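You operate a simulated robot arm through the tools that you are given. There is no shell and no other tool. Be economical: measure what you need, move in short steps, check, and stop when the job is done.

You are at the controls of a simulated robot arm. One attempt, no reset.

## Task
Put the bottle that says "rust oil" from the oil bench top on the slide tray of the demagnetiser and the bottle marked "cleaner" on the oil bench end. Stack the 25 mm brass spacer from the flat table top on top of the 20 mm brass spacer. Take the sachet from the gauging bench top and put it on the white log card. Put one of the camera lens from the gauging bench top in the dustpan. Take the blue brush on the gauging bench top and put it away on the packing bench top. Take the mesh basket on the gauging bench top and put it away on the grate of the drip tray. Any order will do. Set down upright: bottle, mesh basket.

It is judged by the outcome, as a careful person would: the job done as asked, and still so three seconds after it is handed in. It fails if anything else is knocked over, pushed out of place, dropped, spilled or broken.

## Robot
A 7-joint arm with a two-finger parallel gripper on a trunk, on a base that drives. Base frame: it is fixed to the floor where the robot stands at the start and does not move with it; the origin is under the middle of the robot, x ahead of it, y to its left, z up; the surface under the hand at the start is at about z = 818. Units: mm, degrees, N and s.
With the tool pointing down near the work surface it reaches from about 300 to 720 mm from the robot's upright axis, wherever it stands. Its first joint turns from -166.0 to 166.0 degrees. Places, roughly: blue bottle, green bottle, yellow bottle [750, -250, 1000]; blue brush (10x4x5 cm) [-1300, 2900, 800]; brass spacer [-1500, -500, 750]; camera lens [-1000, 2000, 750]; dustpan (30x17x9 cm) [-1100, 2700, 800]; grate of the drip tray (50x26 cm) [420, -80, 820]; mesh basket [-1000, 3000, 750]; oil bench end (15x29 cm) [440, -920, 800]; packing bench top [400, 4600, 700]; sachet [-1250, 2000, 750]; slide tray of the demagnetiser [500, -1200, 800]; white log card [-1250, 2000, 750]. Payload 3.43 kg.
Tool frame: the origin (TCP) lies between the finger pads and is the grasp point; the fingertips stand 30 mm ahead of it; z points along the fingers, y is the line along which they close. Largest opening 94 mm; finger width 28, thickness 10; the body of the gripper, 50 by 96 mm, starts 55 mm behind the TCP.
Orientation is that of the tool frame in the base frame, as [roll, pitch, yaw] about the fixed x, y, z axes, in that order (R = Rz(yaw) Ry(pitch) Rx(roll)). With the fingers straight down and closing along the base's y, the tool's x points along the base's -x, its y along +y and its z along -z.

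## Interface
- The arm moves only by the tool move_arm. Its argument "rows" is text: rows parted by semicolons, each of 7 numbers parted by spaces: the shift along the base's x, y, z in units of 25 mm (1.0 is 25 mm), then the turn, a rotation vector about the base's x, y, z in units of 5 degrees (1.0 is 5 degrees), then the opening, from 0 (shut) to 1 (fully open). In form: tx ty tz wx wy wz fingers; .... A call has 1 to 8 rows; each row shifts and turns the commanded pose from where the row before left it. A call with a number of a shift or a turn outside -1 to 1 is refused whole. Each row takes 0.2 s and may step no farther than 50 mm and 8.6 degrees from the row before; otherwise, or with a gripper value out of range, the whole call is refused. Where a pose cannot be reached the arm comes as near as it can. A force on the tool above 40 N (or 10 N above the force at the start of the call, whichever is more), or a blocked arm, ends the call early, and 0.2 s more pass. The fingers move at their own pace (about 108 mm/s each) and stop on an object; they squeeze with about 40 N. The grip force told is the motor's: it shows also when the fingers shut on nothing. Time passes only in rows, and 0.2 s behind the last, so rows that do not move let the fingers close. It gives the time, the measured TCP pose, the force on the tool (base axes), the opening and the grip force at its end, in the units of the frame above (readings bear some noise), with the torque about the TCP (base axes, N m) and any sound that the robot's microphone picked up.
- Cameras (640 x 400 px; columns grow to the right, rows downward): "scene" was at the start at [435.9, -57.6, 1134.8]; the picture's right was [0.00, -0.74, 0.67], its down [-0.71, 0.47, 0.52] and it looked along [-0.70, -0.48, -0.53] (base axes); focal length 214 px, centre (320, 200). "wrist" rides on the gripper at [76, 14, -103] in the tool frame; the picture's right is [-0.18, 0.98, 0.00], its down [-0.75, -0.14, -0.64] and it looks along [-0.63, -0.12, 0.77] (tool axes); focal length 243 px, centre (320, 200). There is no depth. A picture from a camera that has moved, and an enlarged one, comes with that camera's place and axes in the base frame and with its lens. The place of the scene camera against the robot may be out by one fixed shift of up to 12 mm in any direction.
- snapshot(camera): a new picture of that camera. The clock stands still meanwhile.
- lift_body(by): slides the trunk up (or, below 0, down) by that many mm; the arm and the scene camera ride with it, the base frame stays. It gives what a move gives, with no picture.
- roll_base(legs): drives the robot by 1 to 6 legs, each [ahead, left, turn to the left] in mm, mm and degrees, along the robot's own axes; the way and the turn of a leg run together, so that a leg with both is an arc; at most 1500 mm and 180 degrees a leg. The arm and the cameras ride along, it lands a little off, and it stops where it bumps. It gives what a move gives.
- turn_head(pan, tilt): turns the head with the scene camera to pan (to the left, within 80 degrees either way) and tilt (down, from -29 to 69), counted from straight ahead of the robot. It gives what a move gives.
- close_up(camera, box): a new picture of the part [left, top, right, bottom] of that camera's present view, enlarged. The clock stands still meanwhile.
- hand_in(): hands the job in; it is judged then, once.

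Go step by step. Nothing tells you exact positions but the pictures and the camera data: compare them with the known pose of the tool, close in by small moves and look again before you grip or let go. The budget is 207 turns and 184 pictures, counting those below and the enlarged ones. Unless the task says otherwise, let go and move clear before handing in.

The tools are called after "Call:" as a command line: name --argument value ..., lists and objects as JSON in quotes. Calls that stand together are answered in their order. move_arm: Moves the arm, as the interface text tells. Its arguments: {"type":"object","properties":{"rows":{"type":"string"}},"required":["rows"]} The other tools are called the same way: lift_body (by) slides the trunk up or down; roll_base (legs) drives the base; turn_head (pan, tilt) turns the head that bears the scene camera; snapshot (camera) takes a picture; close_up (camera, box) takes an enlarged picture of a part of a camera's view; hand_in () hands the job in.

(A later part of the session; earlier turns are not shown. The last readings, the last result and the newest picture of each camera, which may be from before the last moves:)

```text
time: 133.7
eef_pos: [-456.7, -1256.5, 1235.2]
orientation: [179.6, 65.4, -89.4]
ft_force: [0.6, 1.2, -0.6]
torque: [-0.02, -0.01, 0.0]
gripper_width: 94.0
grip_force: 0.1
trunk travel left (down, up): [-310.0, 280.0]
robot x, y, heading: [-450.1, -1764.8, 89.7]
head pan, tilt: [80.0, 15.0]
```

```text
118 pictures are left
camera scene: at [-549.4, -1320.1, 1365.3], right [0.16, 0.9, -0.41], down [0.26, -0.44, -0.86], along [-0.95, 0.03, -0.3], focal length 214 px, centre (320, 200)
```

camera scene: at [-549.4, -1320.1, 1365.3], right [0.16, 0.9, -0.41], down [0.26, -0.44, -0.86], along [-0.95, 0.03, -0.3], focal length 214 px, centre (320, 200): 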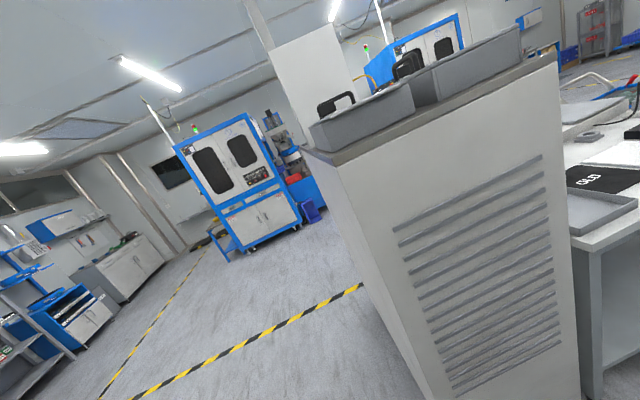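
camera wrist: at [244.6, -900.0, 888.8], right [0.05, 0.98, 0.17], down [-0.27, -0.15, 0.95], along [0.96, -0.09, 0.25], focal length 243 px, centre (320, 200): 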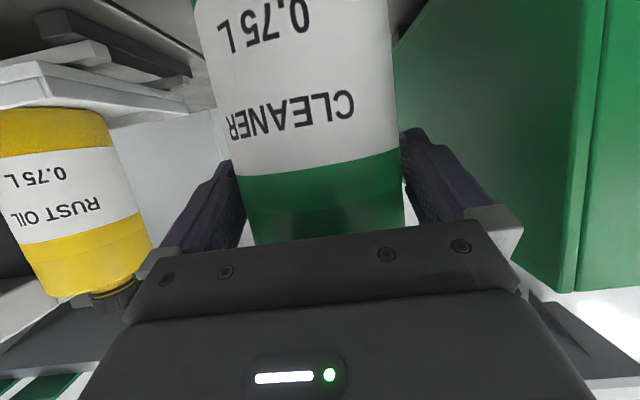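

The lane is clear. I back another 150 mm for clearance and then drive left along it.

Call:
roll_base --legs '[[-150, 0, 0], [0, 1500, 0], [0, 180, 0]]'

Call:
turn_head --pan 0 --tilt 0

Call:
snapshot --camera "scene"

```text
time: 143.3
eef_pos: [-2159.9, -1373.1, 1235.3]
orientation: [179.7, 65.4, -90.2]
ft_force: [0.7, 0.1, 0.4]
torque: [0.04, 0.02, -0.04]
gripper_width: 93.9
grip_force: 0.1
trunk travel left (down, up): [-310.0, 280.0]
robot x, y, heading: [-2158.5, -1884.3, 88.7]
head pan, tilt: [80.0, 15.0]
```

```text
time: 144.8
eef_pos: [-2158.3, -1373.1, 1236.2]
orientation: [179.6, 65.4, -90.3]
ft_force: [-0.1, 0.1, -0.4]
torque: [0.0, -0.01, -0.01]
gripper_width: 94.0
grip_force: 0.1
trunk travel left (down, up): [-310.0, 280.0]
robot x, y, heading: [-2159.1, -1880.6, 88.7]
head pan, tilt: [0.0, 0.0]
```

```text
117 pictures are left
camera scene: at [-2160.7, -1358.6, 1356.3], right [1.0, 0.0, 0.0], down [0.0, -0.42, -0.91], along [0.0, 0.91, -0.42], focal length 214 px, centre (320, 200)
```

scene: 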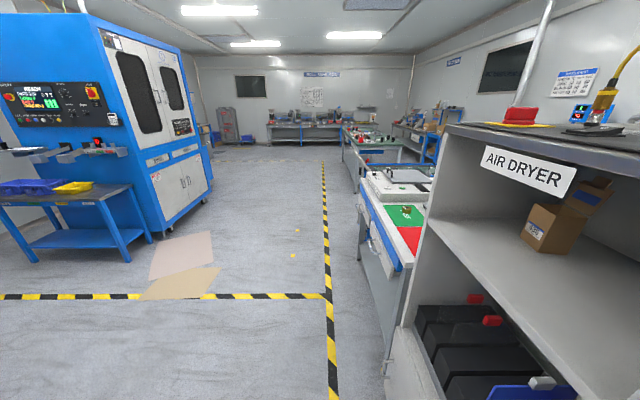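

The aisle behind the table is clear. I drive forward and turn to face the table.

Call:
roll_base --legs '[[1430, 0, 0], [0, 0, -88.7]]'

Call:
snapshot --camera "scene"

```text
time: 149.5
eef_pos: [-2131.8, -429.1, 1233.6]
orientation: [179.0, 65.2, -91.7]
ft_force: [0.2, 1.2, -0.1]
torque: [-0.02, -0.01, 0.02]
gripper_width: 94.2
grip_force: 0.0
trunk travel left (down, up): [-310.0, 280.0]
robot x, y, heading: [-2147.0, -940.8, 87.8]
head pan, tilt: [0.0, 0.0]
stopped in leg 1: the robot was blocked; the commanded pose is now the measured one
```

```text
116 pictures are left
camera scene: at [-2133.9, -413.7, 1354.8], right [1.0, -0.01, -0.01], down [-0.01, -0.42, -0.91], along [0.01, 0.91, -0.42], focal length 214 px, centre (320, 200)
```

scene: 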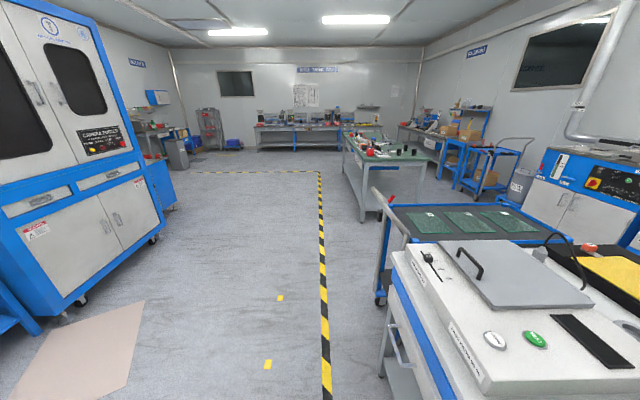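

The base bumped, probably against the table's corner on its right. I back up a bit, shift left and go on.

Call:
roll_base --legs '[[-60, 0, 1], [0, 130, 0], [540, 0, 0]]'

Call:
turn_head --pan -60 --tilt 50

Call:
snapshot --camera "scene"

```text
time: 154.1
eef_pos: [-2266.1, 51.8, 1235.0]
orientation: [179.4, 65.4, -90.5]
ft_force: [-0.1, 0.7, -0.2]
torque: [0.02, 0.01, 0.03]
gripper_width: 94.2
grip_force: 0.0
trunk travel left (down, up): [-310.0, 280.0]
robot x, y, heading: [-2271.1, -460.4, 88.4]
head pan, tilt: [0.0, 0.0]
```

```text
time: 155.4
eef_pos: [-2266.1, 52.6, 1236.3]
orientation: [179.3, 65.5, -90.5]
ft_force: [0.1, 0.1, -0.4]
torque: [0.02, 0.02, 0.02]
gripper_width: 94.0
grip_force: 0.0
trunk travel left (down, up): [-310.0, 280.0]
robot x, y, heading: [-2266.7, -456.5, 88.6]
head pan, tilt: [-60.0, 50.0]
```

```text
115 pictures are left
camera scene: at [-2201.2, -12.5, 1307.0], right [0.5, -0.79, 0.36], down [-0.66, -0.62, -0.42], along [0.55, -0.02, -0.83], focal length 214 px, centre (320, 200)
```

scene: 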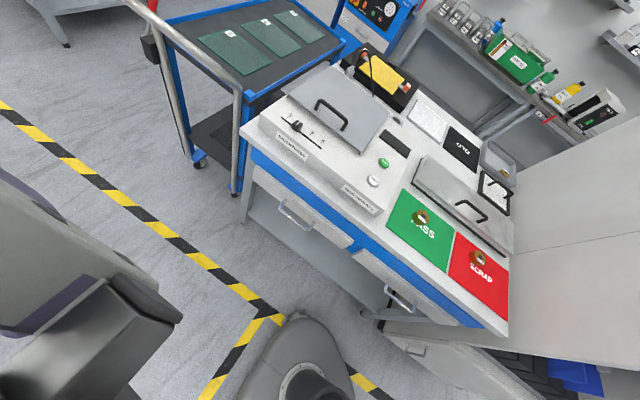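

The 25 mm spacer is at about (−1685, −323) and the 20 mm at (−1667, −566), tops about z 818. I turn to face the table and bring the tool to vertical.

Call:
roll_base --legs '[[0, 0, -88.5], [70, 0, 0]]'

Call:
move_arm --rows "0 0 0 0 1 0 1;0 0 0 0 1 0 1;0 0 0 0 1 0 1;0 0 0 0 1 0 1;0 0 0 0 1 0 1;0 0 0 0 1 0 1;0 0 0 0 1 0 1;0 0 0 0 1 0 1"

Call:
move_arm --rows "0 0 0 0 1 0 0.7;0 0 0 0 1 0 0.7;0 0 0 0 1 0 0.7;0 0 0 0 1 0 0.7;0 0 0 0 0.92 0 0.7"

Call:
turn_head --pan 0 --tilt 0

Call:
snapshot --camera "scene"

Call:
snapshot --camera "wrist"

```text
time: 160.2
eef_pos: [-1688.1, -434.6, 1235.5]
orientation: [179.4, 65.4, -177.8]
ft_force: [-0.5, 0.0, -0.3]
torque: [0.01, -0.02, 0.01]
gripper_width: 94.2
grip_force: 0.0
trunk travel left (down, up): [-310.0, 280.0]
robot x, y, heading: [-2196.1, -454.8, 1.3]
head pan, tilt: [-60.0, 50.0]
```

```text
time: 161.9
eef_pos: [-1690.4, -434.6, 1236.7]
orientation: [177.9, 25.5, -179.0]
ft_force: [0.2, -0.6, 1.4]
torque: [0.0, 0.0, -0.03]
gripper_width: 94.0
grip_force: 0.1
trunk travel left (down, up): [-310.0, 280.0]
robot x, y, heading: [-2200.8, -455.2, 1.0]
head pan, tilt: [-60.0, 50.0]
```

```text
time: 163.2
eef_pos: [-1691.6, -435.1, 1235.8]
orientation: [177.4, 0.8, -179.2]
ft_force: [0.0, -0.4, 0.8]
torque: [0.04, 0.01, -0.02]
gripper_width: 65.9
grip_force: 0.1
trunk travel left (down, up): [-310.0, 280.0]
robot x, y, heading: [-2191.3, -453.2, 1.1]
head pan, tilt: [-60.0, 50.0]
```

```text
time: 164.4
eef_pos: [-1691.4, -434.6, 1236.4]
orientation: [177.5, 1.0, -179.1]
ft_force: [-1.5, 0.3, 0.6]
torque: [0.0, -0.02, -0.02]
gripper_width: 65.8
grip_force: 0.0
trunk travel left (down, up): [-310.0, 280.0]
robot x, y, heading: [-2200.1, -455.7, 1.3]
head pan, tilt: [0.0, 0.0]
```

```text
114 pictures are left
camera scene: at [-1583.8, -429.7, 1281.8], right [0.02, -1.0, -0.04], down [-1.0, -0.02, -0.02], along [0.01, 0.04, -1.0], focal length 214 px, centre (320, 200)
```

scene: 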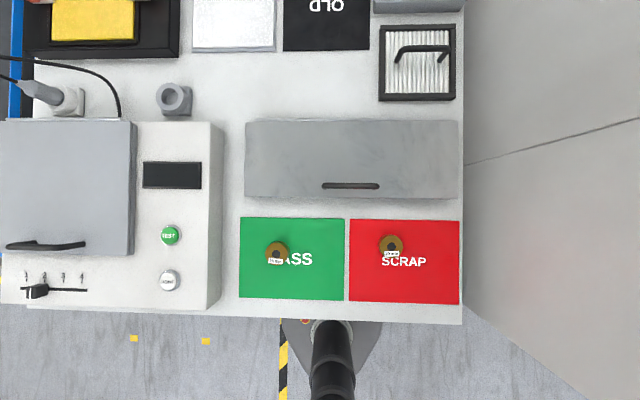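

```text
113 pictures are left
camera wrist: at [-1769.0, -427.4, 1336.9], right [0.17, 0.98, 0.05], down [0.75, -0.16, 0.65], along [0.64, -0.07, -0.76], focal length 243 px, centre (320, 200)
```

wrist: 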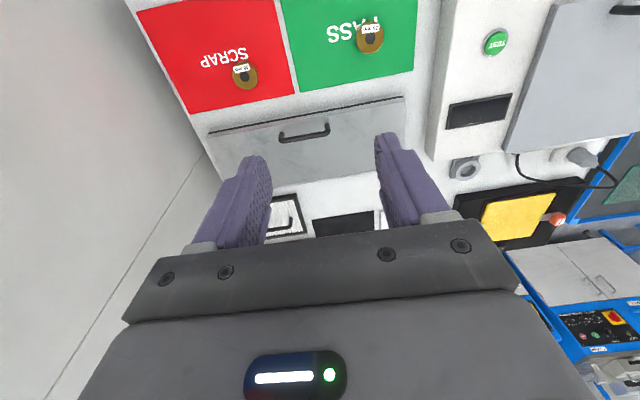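

Both cameras agree: 25 mm at (−1691, −322), 20 mm at (−1672, −564). I level the tool, move over the 25 mm spacer and lower the trunk.

Call:
move_arm --rows "0 0.9 0 -0.5 0.2 -0.18 0.7;0 0.9 0 0 0 0 0.7;0 0.9 0 0 0 0 0.7;0 0.9 0 0 0 0 0.7;0 0.9 0 0 0 0 0.7"

Call:
lift_body --by -300

Call:
snapshot --camera "wrist"

Call:
turn_head --pan 0 --tilt 40

Call:
snapshot --camera "scene"

```text
time: 165.7
eef_pos: [-1689.5, -321.3, 1235.1]
orientation: [-179.9, -0.2, -179.9]
ft_force: [-0.5, -0.3, 0.6]
torque: [0.02, -0.02, 0.02]
gripper_width: 65.5
grip_force: 0.1
trunk travel left (down, up): [-310.0, 280.0]
robot x, y, heading: [-2196.6, -456.1, 1.1]
head pan, tilt: [0.0, 0.0]
```

```text
time: 168.7
eef_pos: [-1690.3, -321.9, 935.6]
orientation: [180.0, -0.1, -180.0]
ft_force: [0.0, -0.2, -0.2]
torque: [0.05, -0.03, 0.01]
gripper_width: 65.8
grip_force: 0.0
trunk travel left (down, up): [-10.0, 580.0]
robot x, y, heading: [-2196.4, -453.3, 1.2]
head pan, tilt: [0.0, 0.0]
```

```text
112 pictures are left
camera wrist: at [-1766.3, -309.0, 1037.5], right [0.18, 0.98, 0.0], down [0.76, -0.14, 0.64], along [0.63, -0.12, -0.77], focal length 243 px, centre (320, 200)
```

wrist: 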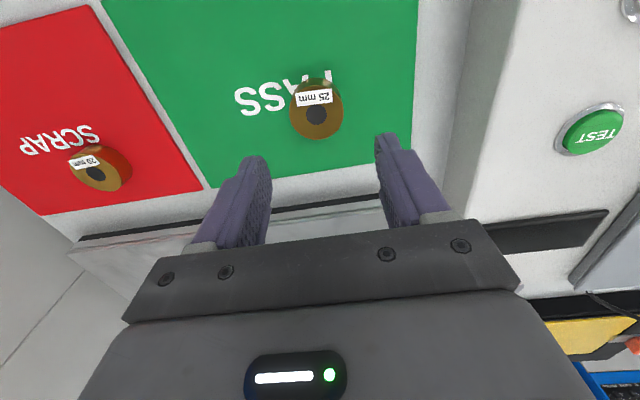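

```text
time: 169.7
eef_pos: [-1690.0, -322.4, 936.1]
orientation: [-180.0, -0.1, -180.0]
ft_force: [-0.2, -0.2, 0.6]
torque: [0.0, 0.01, -0.02]
gripper_width: 65.8
grip_force: 0.0
trunk travel left (down, up): [-10.0, 580.0]
robot x, y, heading: [-2201.3, -456.2, 1.2]
head pan, tilt: [0.0, 40.0]
```

```text
111 pictures are left
camera scene: at [-1645.8, -316.9, 984.5], right [0.0, -1.0, 0.0], down [-0.77, 0.0, 0.64], along [-0.64, 0.0, -0.77], focal length 214 px, centre (320, 200)
```

scene: 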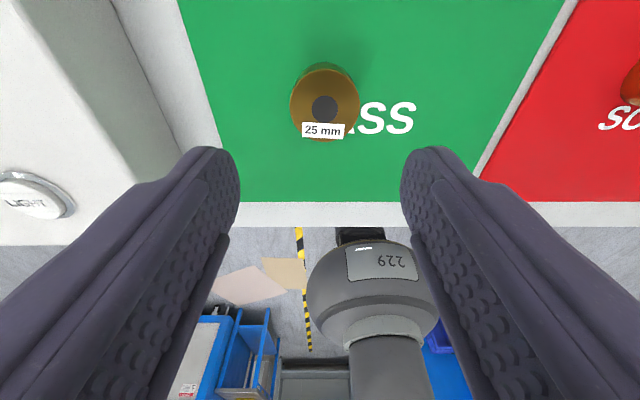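

The spacer is at (−1691, −325), top about z 822, diameter about 49. I descend over it.

Call:
move_arm --rows "0 -0.12 -0.9 0 0 0 0.75;0 0 -0.9 0 0 0 0.75;0 0 -0.9 0 0 0 0.75;0 0 -0.9 0 0 0 0.75;0 0 -0.3 0 0 0 0.75"

Call:
snapshot --camera "wrist"

```text
time: 170.9
eef_pos: [-1692.0, -326.2, 837.5]
orientation: [179.9, -0.1, -180.0]
ft_force: [0.0, 1.0, 0.2]
torque: [-0.04, 0.02, -0.03]
gripper_width: 70.4
grip_force: 0.1
trunk travel left (down, up): [-10.0, 580.0]
robot x, y, heading: [-2195.7, -454.8, 1.0]
head pan, tilt: [0.0, 40.0]
```

```text
110 pictures are left
camera wrist: at [-1767.8, -313.0, 939.7], right [0.18, 0.98, 0.0], down [0.75, -0.14, 0.64], along [0.63, -0.12, -0.77], focal length 243 px, centre (320, 200)
```

wrist: 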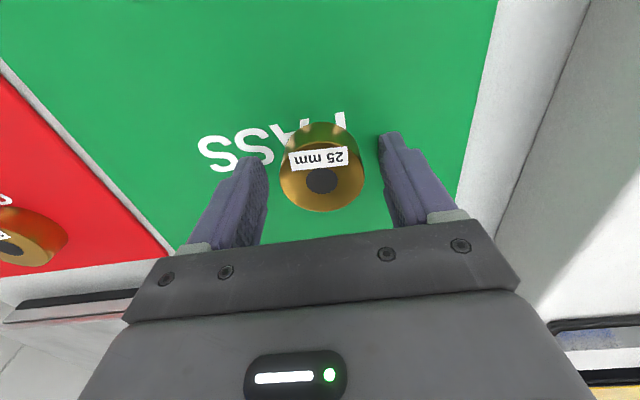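

Well aligned. I drop 3 mm more, close and lift.

Call:
move_arm --rows "0.12 0 -0.12 0 0 0 0.75;0 0 0 0 0 0 0.3;0 0 0 0 0 0 0.3;0 0 0 0 0 0 0.3"

Call:
move_arm --rows "0 0 0.8 0 0 0 0.3;0 0 0.8 0 0 0 0.3;0 0 0.8 0 0 0 0.3"

Call:
snapshot --camera "wrist"

```text
time: 171.9
eef_pos: [-1688.3, -326.6, 836.3]
orientation: [180.0, -0.1, -180.0]
ft_force: [-0.1, -0.5, 0.6]
torque: [-0.06, 0.02, 0.0]
gripper_width: 46.7
grip_force: 40.1
trunk travel left (down, up): [-10.0, 580.0]
robot x, y, heading: [-2195.8, -455.9, 1.1]
head pan, tilt: [0.0, 40.0]
```

```text
time: 172.7
eef_pos: [-1687.6, -323.7, 892.2]
orientation: [180.0, -0.2, -180.0]
ft_force: [0.8, -0.4, -3.1]
torque: [-0.02, -0.02, -0.03]
gripper_width: 46.7
grip_force: 40.1
trunk travel left (down, up): [-10.0, 580.0]
robot x, y, heading: [-2198.5, -452.7, 1.0]
head pan, tilt: [0.0, 40.0]
```

```text
109 pictures are left
camera wrist: at [-1763.3, -310.8, 994.7], right [0.18, 0.98, 0.0], down [0.76, -0.14, 0.64], along [0.63, -0.12, -0.77], focal length 243 px, centre (320, 200)
```

wrist: 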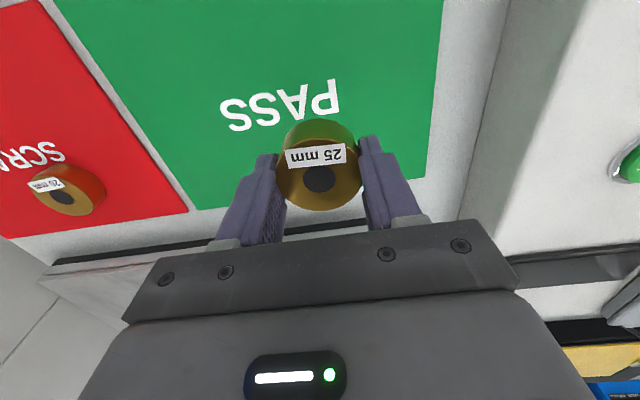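

Held firmly. I move over to the 20 mm spacer on the red pad.

Call:
move_arm --rows "0.05 -1 0.2 0 0 0 0.3;0.05 -1 0 0 0 0 0.3;0.05 -1 0 0 0 0 0.3;0.05 -1 0 0 0 0 0.3;0.05 -1 0 0 0 0 0.3;0.05 -1 0 0 0 0 0.3;0.05 -1 0 0 0 0 0.3;0.05 -1 0 0 0 0 0.3"

Call:
snapshot --camera "wrist"

Call:
turn_head --pan -10 --tilt 35

Call:
snapshot --camera "scene"

```text
time: 174.5
eef_pos: [-1678.1, -526.6, 901.7]
orientation: [179.9, -0.2, -179.9]
ft_force: [0.0, 0.6, -2.7]
torque: [0.0, -0.02, 0.03]
gripper_width: 46.7
grip_force: 39.9
trunk travel left (down, up): [-10.0, 580.0]
robot x, y, heading: [-2197.4, -457.8, 1.2]
head pan, tilt: [0.0, 40.0]
```

```text
108 pictures are left
camera wrist: at [-1754.9, -513.1, 1004.0], right [0.18, 0.98, 0.0], down [0.76, -0.14, 0.64], along [0.63, -0.12, -0.77], focal length 243 px, centre (320, 200)
```

wrist: 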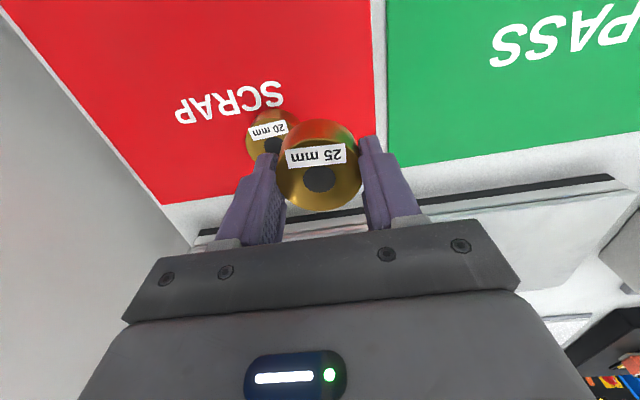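

```text
time: 175.2
eef_pos: [-1679.4, -524.9, 902.3]
orientation: [179.9, -0.2, -179.9]
ft_force: [-0.6, 0.0, -2.7]
torque: [0.0, -0.01, -0.03]
gripper_width: 46.9
grip_force: 39.9
trunk travel left (down, up): [-10.0, 580.0]
robot x, y, heading: [-2198.1, -453.4, 1.2]
head pan, tilt: [-10.0, 35.0]
```

```text
107 pictures are left
camera scene: at [-1627.0, -535.8, 949.5], right [0.0, -0.99, 0.17], down [-0.82, 0.1, 0.57], along [-0.58, -0.14, -0.81], focal length 214 px, centre (320, 200)
```

scene: 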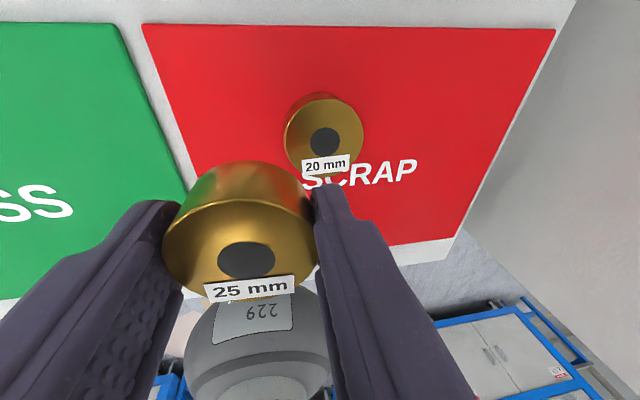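

The 20 mm spacer is at about (−1667, −570). I move over it and check alignment.

Call:
move_arm --rows "0.16 -0.88 0 0 0 0 0.3;0.16 -0.88 0 0 0 0 0.3"

Call:
snapshot --camera "wrist"

Call:
turn_head --pan -30 --tilt 30

Call:
snapshot --camera "scene"

```text
time: 175.8
eef_pos: [-1669.6, -572.1, 899.4]
orientation: [179.9, -0.2, 180.0]
ft_force: [0.5, 0.0, -3.2]
torque: [0.0, -0.02, 0.01]
gripper_width: 46.8
grip_force: 39.7
trunk travel left (down, up): [-10.0, 580.0]
robot x, y, heading: [-2197.4, -459.0, 1.0]
head pan, tilt: [-10.0, 35.0]
```

```text
106 pictures are left
camera wrist: at [-1745.5, -557.6, 1001.4], right [0.18, 0.98, 0.0], down [0.76, -0.14, 0.64], along [0.63, -0.12, -0.77], focal length 243 px, centre (320, 200)
```

wrist: 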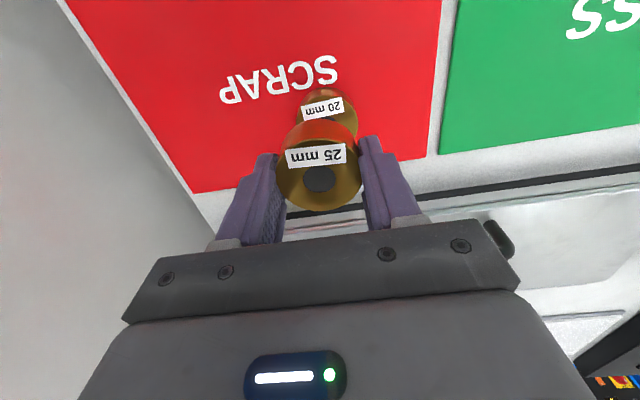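

```text
time: 176.7
eef_pos: [-1669.6, -570.8, 899.0]
orientation: [179.9, -0.2, -179.9]
ft_force: [0.2, 0.5, -3.2]
torque: [-0.04, -0.01, 0.03]
gripper_width: 46.9
grip_force: 40.1
trunk travel left (down, up): [-10.0, 580.0]
robot x, y, heading: [-2194.0, -455.8, 1.0]
head pan, tilt: [-30.0, 30.0]
```

```text
105 pictures are left
camera scene: at [-1609.9, -610.4, 955.2], right [0.0, -0.87, 0.5], down [-0.86, 0.25, 0.44], along [-0.5, -0.43, -0.75], focal length 214 px, centre (320, 200)
```

scene: 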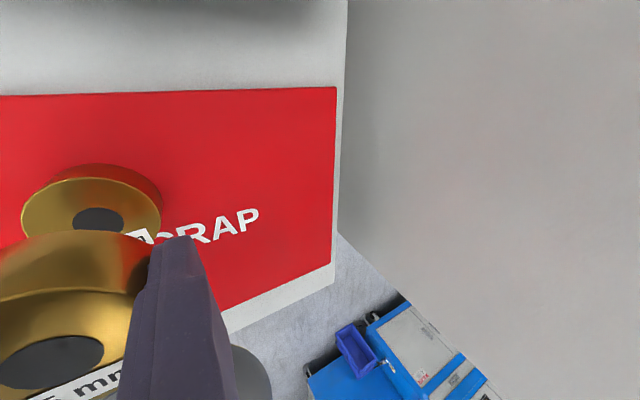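

Nearly aligned; a 4 mm correction in y seems needed. I lower to about 10 mm above the 20 mm spacer and compare again.

Call:
move_arm --rows "0 0.16 -0.6 0 0 0 0.3;0 0 -0.7 0 0 0 0.3"

Call:
turn_head --pan 0 --tilt 55

Call:
snapshot --camera "scene"

Call:
close_up --camera "wrist" --box '[230, 70, 410, 230]'

```text
time: 177.3
eef_pos: [-1668.8, -566.5, 866.5]
orientation: [-179.9, -0.2, 180.0]
ft_force: [-0.7, 0.2, -2.8]
torque: [-0.01, 0.01, -0.02]
gripper_width: 47.0
grip_force: 39.6
trunk travel left (down, up): [-10.0, 580.0]
robot x, y, heading: [-2199.0, -452.3, 0.9]
head pan, tilt: [-30.0, 30.0]
```

```text
time: 178.2
eef_pos: [-1668.1, -566.6, 866.9]
orientation: [179.9, -0.2, -179.9]
ft_force: [0.0, -0.4, -3.0]
torque: [0.0, -0.03, -0.04]
gripper_width: 46.8
grip_force: 39.9
trunk travel left (down, up): [-10.0, 580.0]
robot x, y, heading: [-2197.4, -450.2, 0.9]
head pan, tilt: [0.0, 55.0]
```

```text
104 pictures are left
camera scene: at [-1645.0, -560.7, 929.0], right [0.0, -1.0, 0.0], down [-0.57, 0.0, 0.82], along [-0.82, 0.0, -0.57], focal length 214 px, centre (320, 200)
```

scene: 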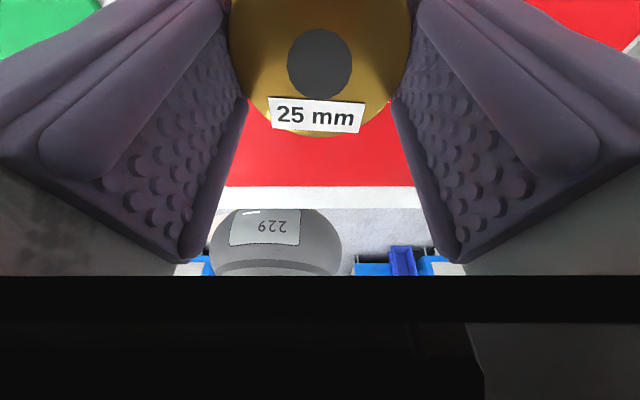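

```text
2.50 times, centred on (320, 150) of wrist
camera zoom: at [-1744.7, -552.8, 968.9], right [0.18, 0.98, 0.0], down [0.76, -0.14, 0.64], along [0.63, -0.12, -0.77], focal length 606 px, centre (320, 325)
```

zoom: 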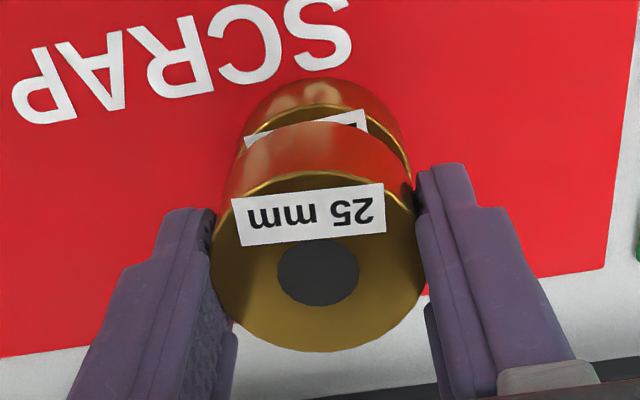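

The alignment is within about 1 mm. I lower gently until contact.

Call:
move_arm --rows "0 0 -0.2 0 0 0 0.3;0 0 -0.12 0 0 0 0.3"

Call:
move_arm --rows "0 0 -0.08 0 0 0 0.3;0 0 -0.08 0 0 0 0.3"

```text
time: 178.8
eef_pos: [-1669.3, -565.6, 858.6]
orientation: [180.0, -0.2, -179.9]
ft_force: [-1.1, 0.9, -3.4]
torque: [-0.05, 0.01, -0.03]
gripper_width: 46.8
grip_force: 40.0
trunk travel left (down, up): [-10.0, 580.0]
robot x, y, heading: [-2201.7, -454.0, 1.2]
head pan, tilt: [0.0, 55.0]
```

```text
time: 179.4
eef_pos: [-1667.5, -565.1, 856.0]
orientation: [180.0, -0.1, -180.0]
ft_force: [-0.5, -1.1, 1.0]
torque: [-0.07, 0.01, 0.01]
gripper_width: 46.6
grip_force: 40.1
trunk travel left (down, up): [-10.0, 580.0]
robot x, y, heading: [-2198.8, -453.3, 1.1]
head pan, tilt: [0.0, 55.0]
```

Contact at exactly 20 mm above the pad height. I open and rise.

Call:
move_arm --rows "0 0 0 0 0 0 0.6;0 0 0 0 0 0 0.7;0 0 0.3 0 0 0 0.7;0 0 0.9 0 0 0 0.7;0 0 1 0 0 0 0.7;0 0 1 0 0 0 0.7"

Call:
snapshot --camera "wrist"

```text
time: 180.8
eef_pos: [-1668.6, -565.6, 937.3]
orientation: [-180.0, -0.2, 180.0]
ft_force: [-0.9, 0.2, -0.2]
torque: [0.0, 0.03, 0.0]
gripper_width: 65.8
grip_force: 0.1
trunk travel left (down, up): [-10.0, 580.0]
robot x, y, heading: [-2197.4, -456.2, 0.9]
head pan, tilt: [0.0, 55.0]
```

```text
102 pictures are left
camera wrist: at [-1745.0, -553.4, 1039.5], right [0.18, 0.98, 0.0], down [0.76, -0.14, 0.64], along [0.63, -0.12, -0.77], focal length 243 px, centre (320, 200)
```

wrist: 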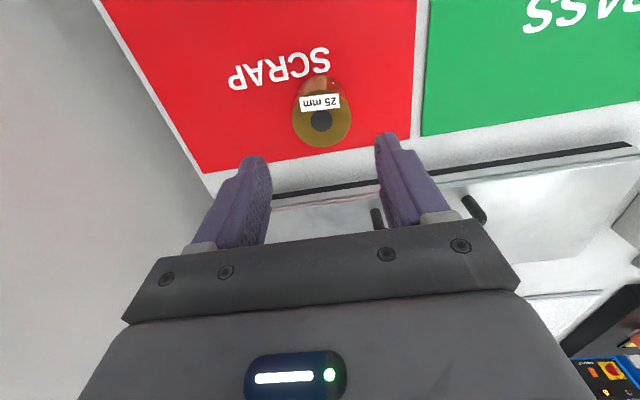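

The stack stands. Next is the gauging bench: I raise the trunk, back off, turn left and drive along the aisle.

Call:
lift_body --by 250

Call:
roll_base --legs '[[-100, 0, 0], [0, 0, 89], [1500, 0, 0]]'

Call:
turn_head --pan 0 --tilt -29

Call:
snapshot --camera "scene"

Call:
turn_head --pan -65 --tilt -20

Call:
snapshot --camera "scene"

```text
time: 183.4
eef_pos: [-1668.6, -566.1, 1186.5]
orientation: [179.9, -0.3, -179.9]
ft_force: [0.0, 0.8, 0.0]
torque: [0.03, 0.0, 0.02]
gripper_width: 65.8
grip_force: 0.1
trunk travel left (down, up): [-260.0, 330.0]
robot x, y, heading: [-2196.2, -454.8, 1.0]
head pan, tilt: [0.0, 55.0]
```

```text
time: 195.2
eef_pos: [-2100.0, 1562.7, 1186.6]
orientation: [179.9, -0.2, -93.0]
ft_force: [-0.1, -0.1, 0.3]
torque: [-0.02, -0.01, 0.0]
gripper_width: 65.7
grip_force: 0.0
trunk travel left (down, up): [-260.0, 330.0]
robot x, y, heading: [-2239.6, 1040.8, 88.0]
head pan, tilt: [0.0, 55.0]
```

```text
time: 196.8
eef_pos: [-2100.3, 1563.3, 1188.6]
orientation: [179.9, -0.1, -92.9]
ft_force: [-0.3, 0.0, -0.5]
torque: [0.01, -0.02, -0.02]
gripper_width: 65.6
grip_force: 0.1
trunk travel left (down, up): [-260.0, 330.0]
robot x, y, heading: [-2233.6, 1037.7, 88.0]
head pan, tilt: [0.0, -28.6]
```

```text
101 pictures are left
camera scene: at [-2095.8, 1718.0, 1254.1], right [1.0, -0.05, 0.0], down [-0.05, -0.88, -0.48], along [0.02, 0.48, -0.88], focal length 214 px, centre (320, 200)
```

scene: 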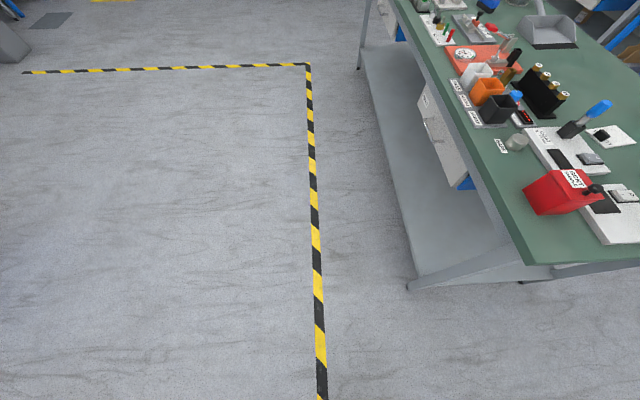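

```text
time: 198.2
eef_pos: [-2100.7, 1561.7, 1186.6]
orientation: [180.0, -0.1, -92.9]
ft_force: [0.6, 0.4, -1.1]
torque: [0.0, 0.0, -0.04]
gripper_width: 65.7
grip_force: 0.1
trunk travel left (down, up): [-260.0, 330.0]
robot x, y, heading: [-2238.3, 1037.1, 88.0]
head pan, tilt: [-65.0, -20.0]
```

```text
100 pictures are left
camera scene: at [-2027.5, 1703.8, 1288.9], right [0.42, -0.02, 0.91], down [0.26, -0.95, -0.14], along [0.87, 0.3, -0.4], focal length 214 px, centre (320, 200)
```

scene: 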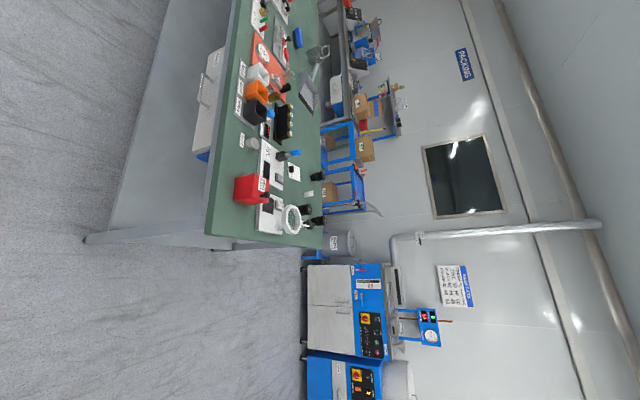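

The gauging bench spans x −1650 to about −950 and y 1790 to 3100. The wanted things are nearer its +x side, so I drive round its near end into the corridor on that side.

Call:
roll_base --legs '[[110, 0, 2], [0, -1500, 0], [0, -150, 0]]'

Call:
turn_head --pan 0 --tilt -29

Call:
snapshot --camera "scene"

```text
time: 207.3
eef_pos: [-486.0, 1697.2, 1186.9]
orientation: [179.9, -0.2, -89.9]
ft_force: [0.3, -0.3, 0.3]
torque: [-0.02, 0.03, 0.0]
gripper_width: 65.9
grip_force: 0.1
trunk travel left (down, up): [-260.0, 330.0]
robot x, y, heading: [-597.2, 1168.9, 91.3]
head pan, tilt: [-65.0, -20.0]
```

```text
time: 208.7
eef_pos: [-485.8, 1697.3, 1186.2]
orientation: [-179.9, -0.1, -89.9]
ft_force: [0.1, -0.3, -0.1]
torque: [0.01, -0.02, 0.03]
gripper_width: 66.1
grip_force: 0.0
trunk travel left (down, up): [-260.0, 330.0]
robot x, y, heading: [-597.0, 1169.1, 91.4]
head pan, tilt: [0.0, -28.6]
```

```text
99 pictures are left
camera scene: at [-489.0, 1853.2, 1254.1], right [1.0, 0.0, 0.0], down [0.0, -0.88, -0.48], along [0.0, 0.48, -0.88], focal length 214 px, centre (320, 200)
```

scene: 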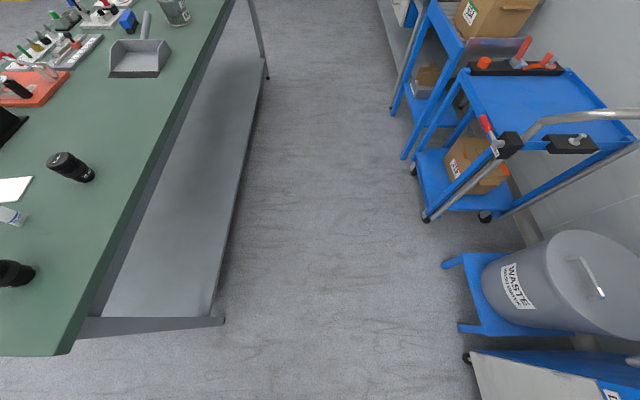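

The corridor is free. I see two black lenses, the card, the sachet, the dustpan, the brush and the basket along this side. I drive forward and turn to face the bench near the sachet.

Call:
roll_base --legs '[[900, 0, 0], [0, 0, 89]]'

Call:
snapshot --camera "scene"

Call:
turn_head --pan 0 --tilt 20

Call:
snapshot --camera "scene"

```text
time: 217.3
eef_pos: [-1160.3, 2147.8, 1187.7]
orientation: [-180.0, -0.2, 3.2]
ft_force: [0.7, 1.1, -0.7]
torque: [0.0, -0.02, -0.02]
gripper_width: 65.9
grip_force: 0.0
trunk travel left (down, up): [-260.0, 330.0]
robot x, y, heading: [-627.7, 2067.0, -176.0]
head pan, tilt: [0.0, -28.6]
```

```text
98 pictures are left
camera scene: at [-1312.2, 2145.0, 1254.1], right [-0.06, 1.0, 0.0], down [0.88, 0.05, -0.48], along [-0.48, -0.03, -0.88], focal length 214 px, centre (320, 200)
```

scene: 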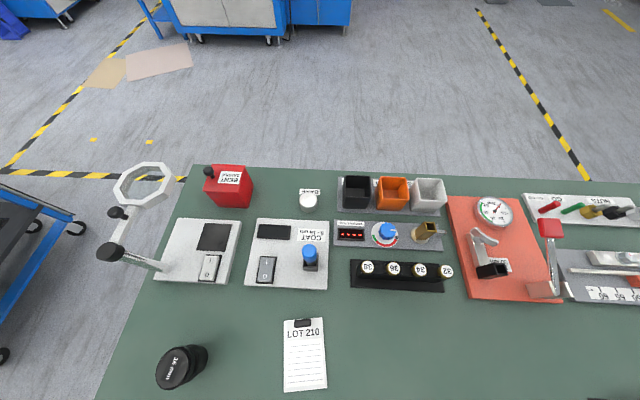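

```text
time: 218.5
eef_pos: [-1159.3, 2147.4, 1187.5]
orientation: [-180.0, -0.1, 3.3]
ft_force: [-0.5, 0.9, -0.3]
torque: [0.02, -0.03, 0.06]
gripper_width: 65.7
grip_force: 0.1
trunk travel left (down, up): [-260.0, 330.0]
robot x, y, heading: [-621.9, 2067.4, -175.9]
head pan, tilt: [0.0, 20.0]
```

```text
97 pictures are left
camera scene: at [-1239.9, 2149.1, 1228.2], right [-0.06, 1.0, 0.0], down [0.94, 0.05, 0.34], along [0.34, 0.02, -0.94], focal length 214 px, centre (320, 200)
```

scene: 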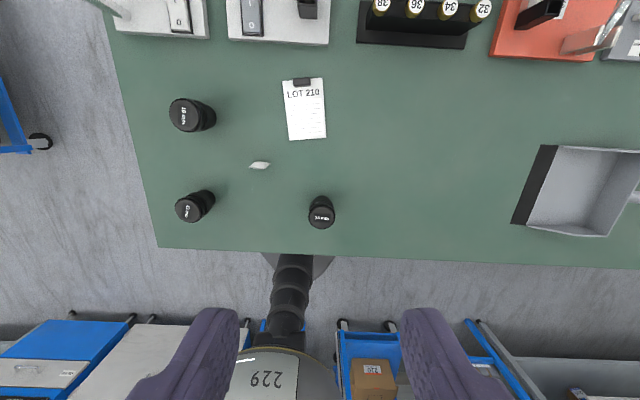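

Three upright lenses, the "LOT 210" log card at about (−1264, 2121) and the small white sachet at about (−1152, 2032). I zoom in.

Call:
close_up --camera "scene" --box '[150, 60, 350, 240]'

Call:
snapshot --camera "wrist"

```text
2.22 times, centred on (250, 150) of scene
camera zoom: at [-1239.9, 2149.1, 1228.2], right [-0.06, 1.0, 0.0], down [0.94, 0.05, 0.34], along [0.34, 0.02, -0.94], focal length 477 px, centre (476, 311)
```

zoom: 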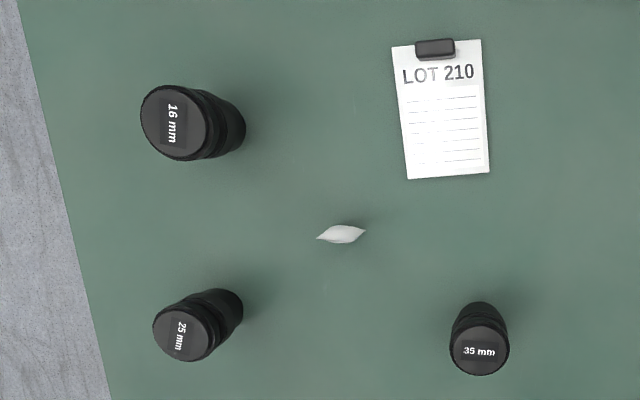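

```text
95 pictures are left
camera wrist: at [-1083.6, 2137.0, 1289.1], right [-0.13, -0.99, 0.0], down [-0.76, 0.1, 0.64], along [-0.63, 0.08, -0.77], focal length 243 px, centre (320, 200)
```

wrist: 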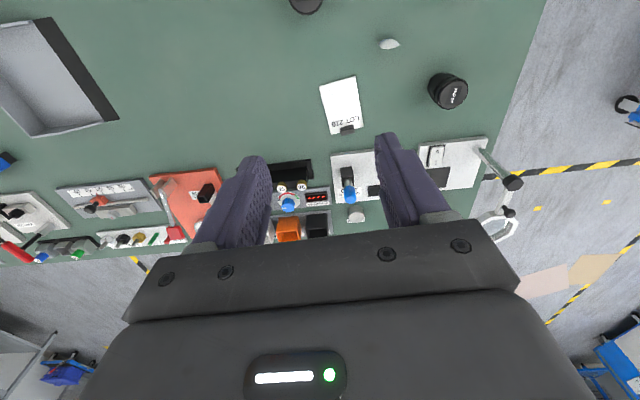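

Sachet at about (−1154, 2032), long axis roughly along y. I rotate the hand to close along x, move over it and lower.

Call:
move_arm --rows "0.03 -0.58 0 0 0 -1 0.6;0.03 -0.58 0 0 0 -1 0.6;0.03 -0.58 0 0 0 -1 0.6;0.03 -0.58 0 0 0 -1 0.6;0.03 -0.58 0 0 0 -1 0.6;0.03 -0.58 0 0 0 -1 0.6;0.03 -0.58 0 0 0 -1 0.6;0.03 -0.58 0 0 0 -1 0.6"

Call:
move_arm --rows "0 0 0 0 0 -1 0.6;0 0 0 0 0 -1 0.6;0 0 0 0 0 -1 0.6;0 0 0 0 0 -1 0.6;0 0 0 0 0 -1 0.6;0 0 0 0 0 -1 0.6;0 0 0 0 0 -1 0.6;0 0 0 0 0 -1 0.6"

Call:
lift_body --by -230

Call:
snapshot --camera "wrist"

Call:
snapshot --camera "scene"

```text
time: 220.3
eef_pos: [-1151.3, 2030.3, 1187.3]
orientation: [180.0, -0.2, -36.9]
ft_force: [-0.1, -0.6, 0.3]
torque: [-0.02, -0.01, -0.01]
gripper_width: 56.4
grip_force: 0.1
trunk travel left (down, up): [-260.0, 330.0]
robot x, y, heading: [-623.5, 2066.1, -175.6]
head pan, tilt: [0.0, 20.0]
```

```text
time: 222.1
eef_pos: [-1153.3, 2031.5, 1188.5]
orientation: [-180.0, -0.2, -77.0]
ft_force: [0.1, -0.2, 0.6]
torque: [0.03, 0.0, 0.03]
gripper_width: 56.4
grip_force: 0.0
trunk travel left (down, up): [-260.0, 330.0]
robot x, y, heading: [-627.6, 2064.4, -175.9]
head pan, tilt: [0.0, 20.0]
```

```text
time: 224.5
eef_pos: [-1154.2, 2031.1, 959.1]
orientation: [180.0, -0.1, -76.8]
ft_force: [0.3, -0.2, 0.0]
torque: [0.02, 0.0, -0.03]
gripper_width: 56.5
grip_force: 0.1
trunk travel left (down, up): [-30.0, 560.0]
robot x, y, heading: [-623.8, 2066.4, -175.8]
head pan, tilt: [0.0, 20.0]
```

```text
94 pictures are left
camera wrist: at [-1150.1, 1953.7, 1059.9], right [-1.0, -0.04, 0.0], down [-0.03, 0.77, 0.64], along [-0.03, 0.64, -0.77], focal length 243 px, centre (320, 200)
```

wrist: 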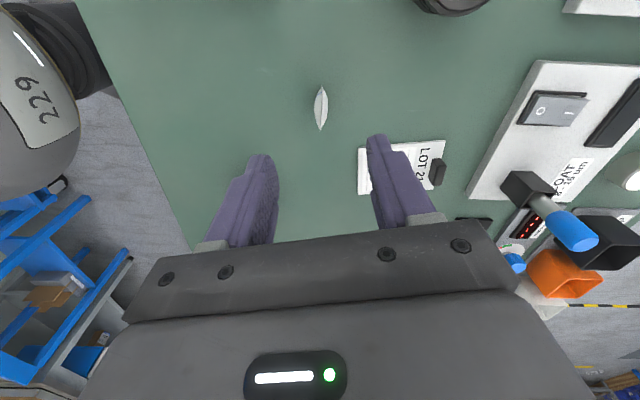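

```text
93 pictures are left
camera scene: at [-1173.3, 2113.1, 999.0], right [0.97, 0.23, 0.0], down [0.21, -0.91, 0.34], along [0.08, -0.34, -0.94], focal length 214 px, centre (320, 200)
```

scene: 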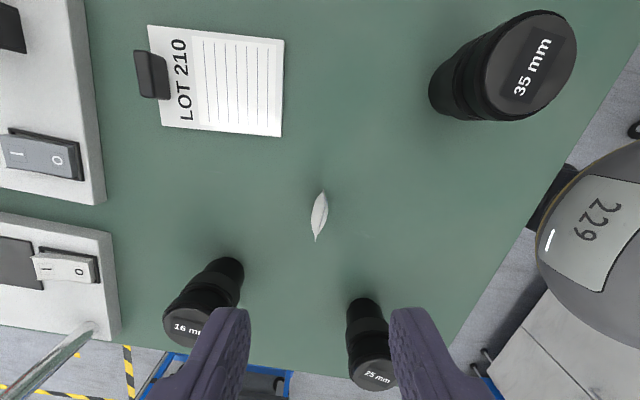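

The sachet is aligned with the fingers. I descend to just above it and look again.

Call:
move_arm --rows "0 0.1 -0.9 0 0 0 0.5;0 0.1 -0.9 0 0 0 0.5;0 0 -0.9 0 0 0 0.5;0 0 -0.6 0 0 0 0.5"

Call:
close_up --camera "wrist" --box '[230, 70, 410, 230]'

Call:
turn_head --pan 0 --tilt 40

Call:
snapshot --camera "scene"

```text
time: 225.5
eef_pos: [-1151.4, 2037.9, 872.7]
orientation: [179.9, -0.1, -76.8]
ft_force: [-0.6, -0.5, -0.1]
torque: [0.02, 0.0, 0.0]
gripper_width: 47.1
grip_force: 0.0
trunk travel left (down, up): [-30.0, 560.0]
robot x, y, heading: [-627.9, 2070.0, -175.6]
head pan, tilt: [0.0, 20.0]
```

```text
2.50 times, centred on (320, 150) of wrist
camera zoom: at [-1149.7, 1959.9, 975.0], right [-1.0, -0.04, 0.0], down [-0.03, 0.77, 0.64], along [-0.03, 0.64, -0.77], focal length 606 px, centre (320, 325)
```

zoom: 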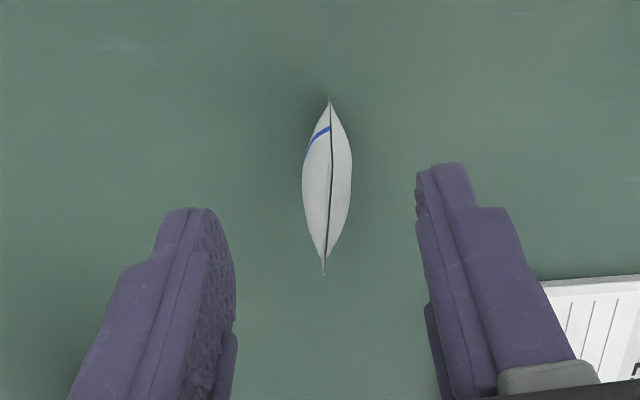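

```text
time: 226.3
eef_pos: [-1152.3, 2036.9, 873.2]
orientation: [179.9, -0.1, -76.8]
ft_force: [0.2, -0.3, -0.8]
torque: [0.0, -0.01, 0.02]
gripper_width: 46.9
grip_force: 0.2
trunk travel left (down, up): [-30.0, 560.0]
robot x, y, heading: [-625.3, 2068.2, -175.6]
head pan, tilt: [0.0, 40.0]
```

```text
91 pictures are left
camera scene: at [-1165.7, 2088.7, 922.7], right [0.97, 0.23, 0.0], down [0.17, -0.74, 0.64], along [0.15, -0.63, -0.77], focal length 214 px, centre (320, 200)
```

scene: 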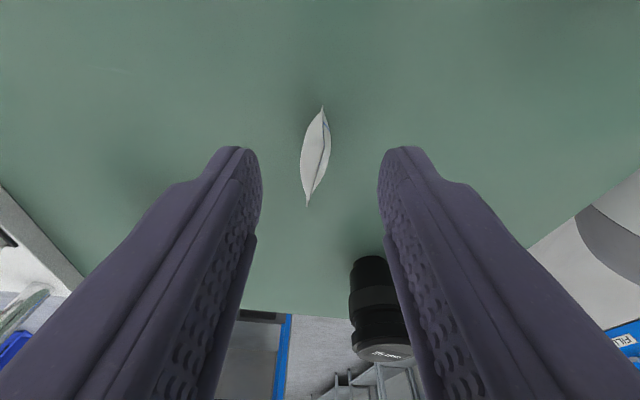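

The sachet's middle is at about z 820. I go down in small steps, feeling for the bench.

Call:
move_arm --rows "-0.1 0 -0.6 0 0 0 0.5;0 0 -0.5 0 0 0 0.5"

Call:
move_arm --rows "0 0 -0.15 0 0 0 0.5;0 0 -0.15 0 0 0 0.5"

Call:
close_up --camera "wrist" --box '[230, 70, 410, 230]'

```text
time: 226.9
eef_pos: [-1156.5, 2038.8, 846.5]
orientation: [-179.9, -0.2, -76.8]
ft_force: [0.8, -0.3, -0.2]
torque: [-0.03, -0.01, 0.0]
gripper_width: 46.8
grip_force: 0.0
trunk travel left (down, up): [-30.0, 560.0]
robot x, y, heading: [-626.0, 2062.9, -175.5]
head pan, tilt: [0.0, 40.0]
```

```text
time: 227.5
eef_pos: [-1155.2, 2037.7, 840.0]
orientation: [-180.0, -0.1, -76.8]
ft_force: [0.0, 0.1, 0.1]
torque: [0.0, 0.03, 0.02]
gripper_width: 47.0
grip_force: 0.1
trunk travel left (down, up): [-30.0, 560.0]
robot x, y, heading: [-624.0, 2064.8, -175.8]
head pan, tilt: [0.0, 40.0]
```

```text
2.50 times, centred on (320, 150) of wrist
camera zoom: at [-1153.0, 1959.5, 941.7], right [-1.0, -0.04, 0.0], down [-0.03, 0.77, 0.64], along [-0.03, 0.64, -0.77], focal length 606 px, centre (320, 325)
```

zoom: 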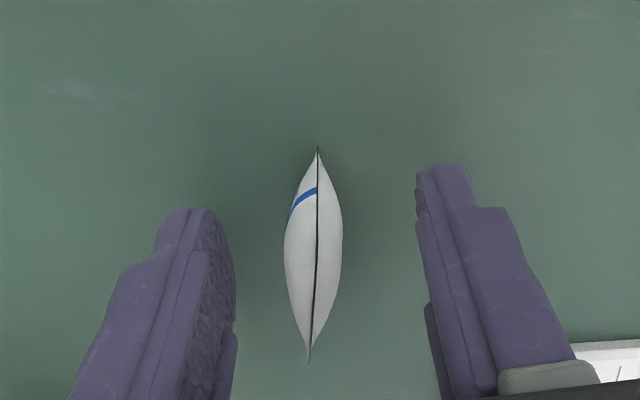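

The sachet is between the fingers. I shift 4 mm and descend a bit further, feeling for the bench.

Call:
move_arm --rows "0 0.16 -0.12 0 0 0 0.5;0 0 -0.12 0 0 0 0.5"

Call:
move_arm --rows "0 0 0 0 0 0 0;0 0 0 0 0 0 0;0 0 0 0 0 0 0"

Call:
move_arm --rows "0 0 0.8 0 0 0 0;0 0 0.8 0 0 0 0"

Call:
snapshot --camera "wrist"

```text
time: 228.1
eef_pos: [-1154.9, 2042.3, 834.7]
orientation: [-180.0, -0.1, -76.8]
ft_force: [-0.6, 0.8, 0.1]
torque: [-0.01, -0.02, -0.02]
gripper_width: 47.0
grip_force: 0.0
trunk travel left (down, up): [-30.0, 560.0]
robot x, y, heading: [-623.5, 2064.8, -175.5]
head pan, tilt: [0.0, 40.0]
```

```text
time: 228.9
eef_pos: [-1154.3, 2040.5, 834.6]
orientation: [179.9, -0.1, -76.8]
ft_force: [-0.1, -0.2, 0.0]
torque: [-0.01, 0.01, 0.04]
gripper_width: 12.0
grip_force: 40.3
trunk travel left (down, up): [-30.0, 560.0]
robot x, y, heading: [-625.4, 2066.1, -176.0]
head pan, tilt: [0.0, 40.0]
```

```text
time: 229.5
eef_pos: [-1155.8, 2039.4, 874.7]
orientation: [180.0, -0.1, -76.8]
ft_force: [1.2, 0.4, 0.0]
torque: [0.06, 0.01, 0.0]
gripper_width: 11.8
grip_force: 39.8
trunk travel left (down, up): [-30.0, 560.0]
robot x, y, heading: [-621.1, 2064.7, -175.8]
head pan, tilt: [0.0, 40.0]
```

```text
89 pictures are left
camera wrist: at [-1153.3, 1961.0, 976.3], right [-1.0, -0.05, 0.0], down [-0.03, 0.77, 0.64], along [-0.03, 0.64, -0.77], focal length 243 px, centre (320, 200)
```

wrist: 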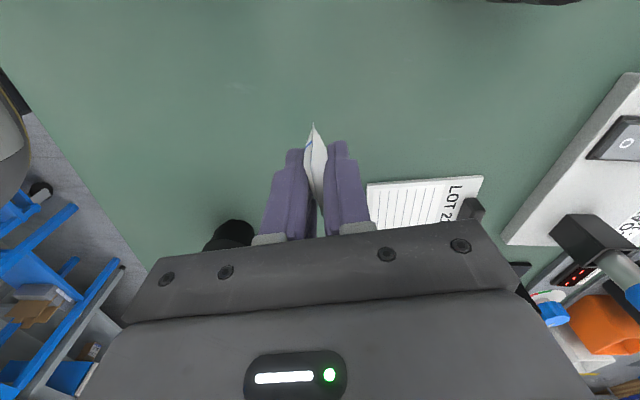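

The sachet is held. I carry it over the card, whose centre is at about (−1252, 2115).

Call:
move_arm --rows "-0.95 0.75 0 0 0 0 0;-0.95 0.75 0 0 0 0 0;-0.95 0.75 0 0 0 0 0;-0.95 0.75 0 0 0 0 0"

Call:
snapshot --camera "wrist"

Call:
snapshot --camera "scene"

```text
time: 230.5
eef_pos: [-1252.7, 2113.6, 872.5]
orientation: [-179.9, -0.1, -76.8]
ft_force: [0.0, -0.3, -0.4]
torque: [0.02, 0.04, 0.01]
gripper_width: 11.9
grip_force: 39.9
trunk travel left (down, up): [-30.0, 560.0]
robot x, y, heading: [-622.3, 2066.7, -175.8]
head pan, tilt: [0.0, 40.0]
```

```text
88 pictures are left
camera wrist: at [-1249.9, 2036.3, 974.7], right [-1.0, -0.05, 0.0], down [-0.04, 0.77, 0.64], along [-0.03, 0.64, -0.77], focal length 243 px, centre (320, 200)
```

wrist: 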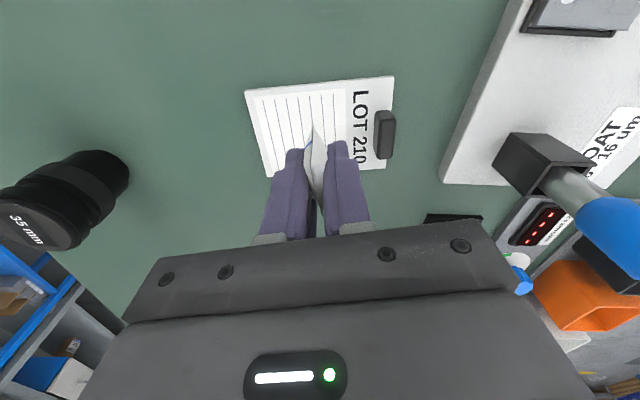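

```text
87 pictures are left
camera scene: at [-1266.0, 2165.1, 921.9], right [0.97, 0.23, 0.0], down [0.17, -0.74, 0.64], along [0.15, -0.63, -0.76], focal length 214 px, centre (320, 200)
```

scene: 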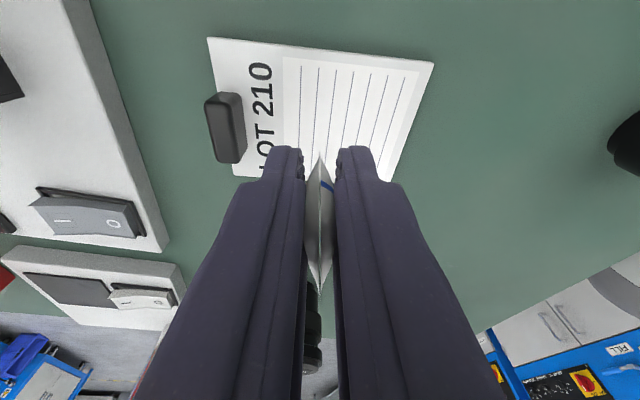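

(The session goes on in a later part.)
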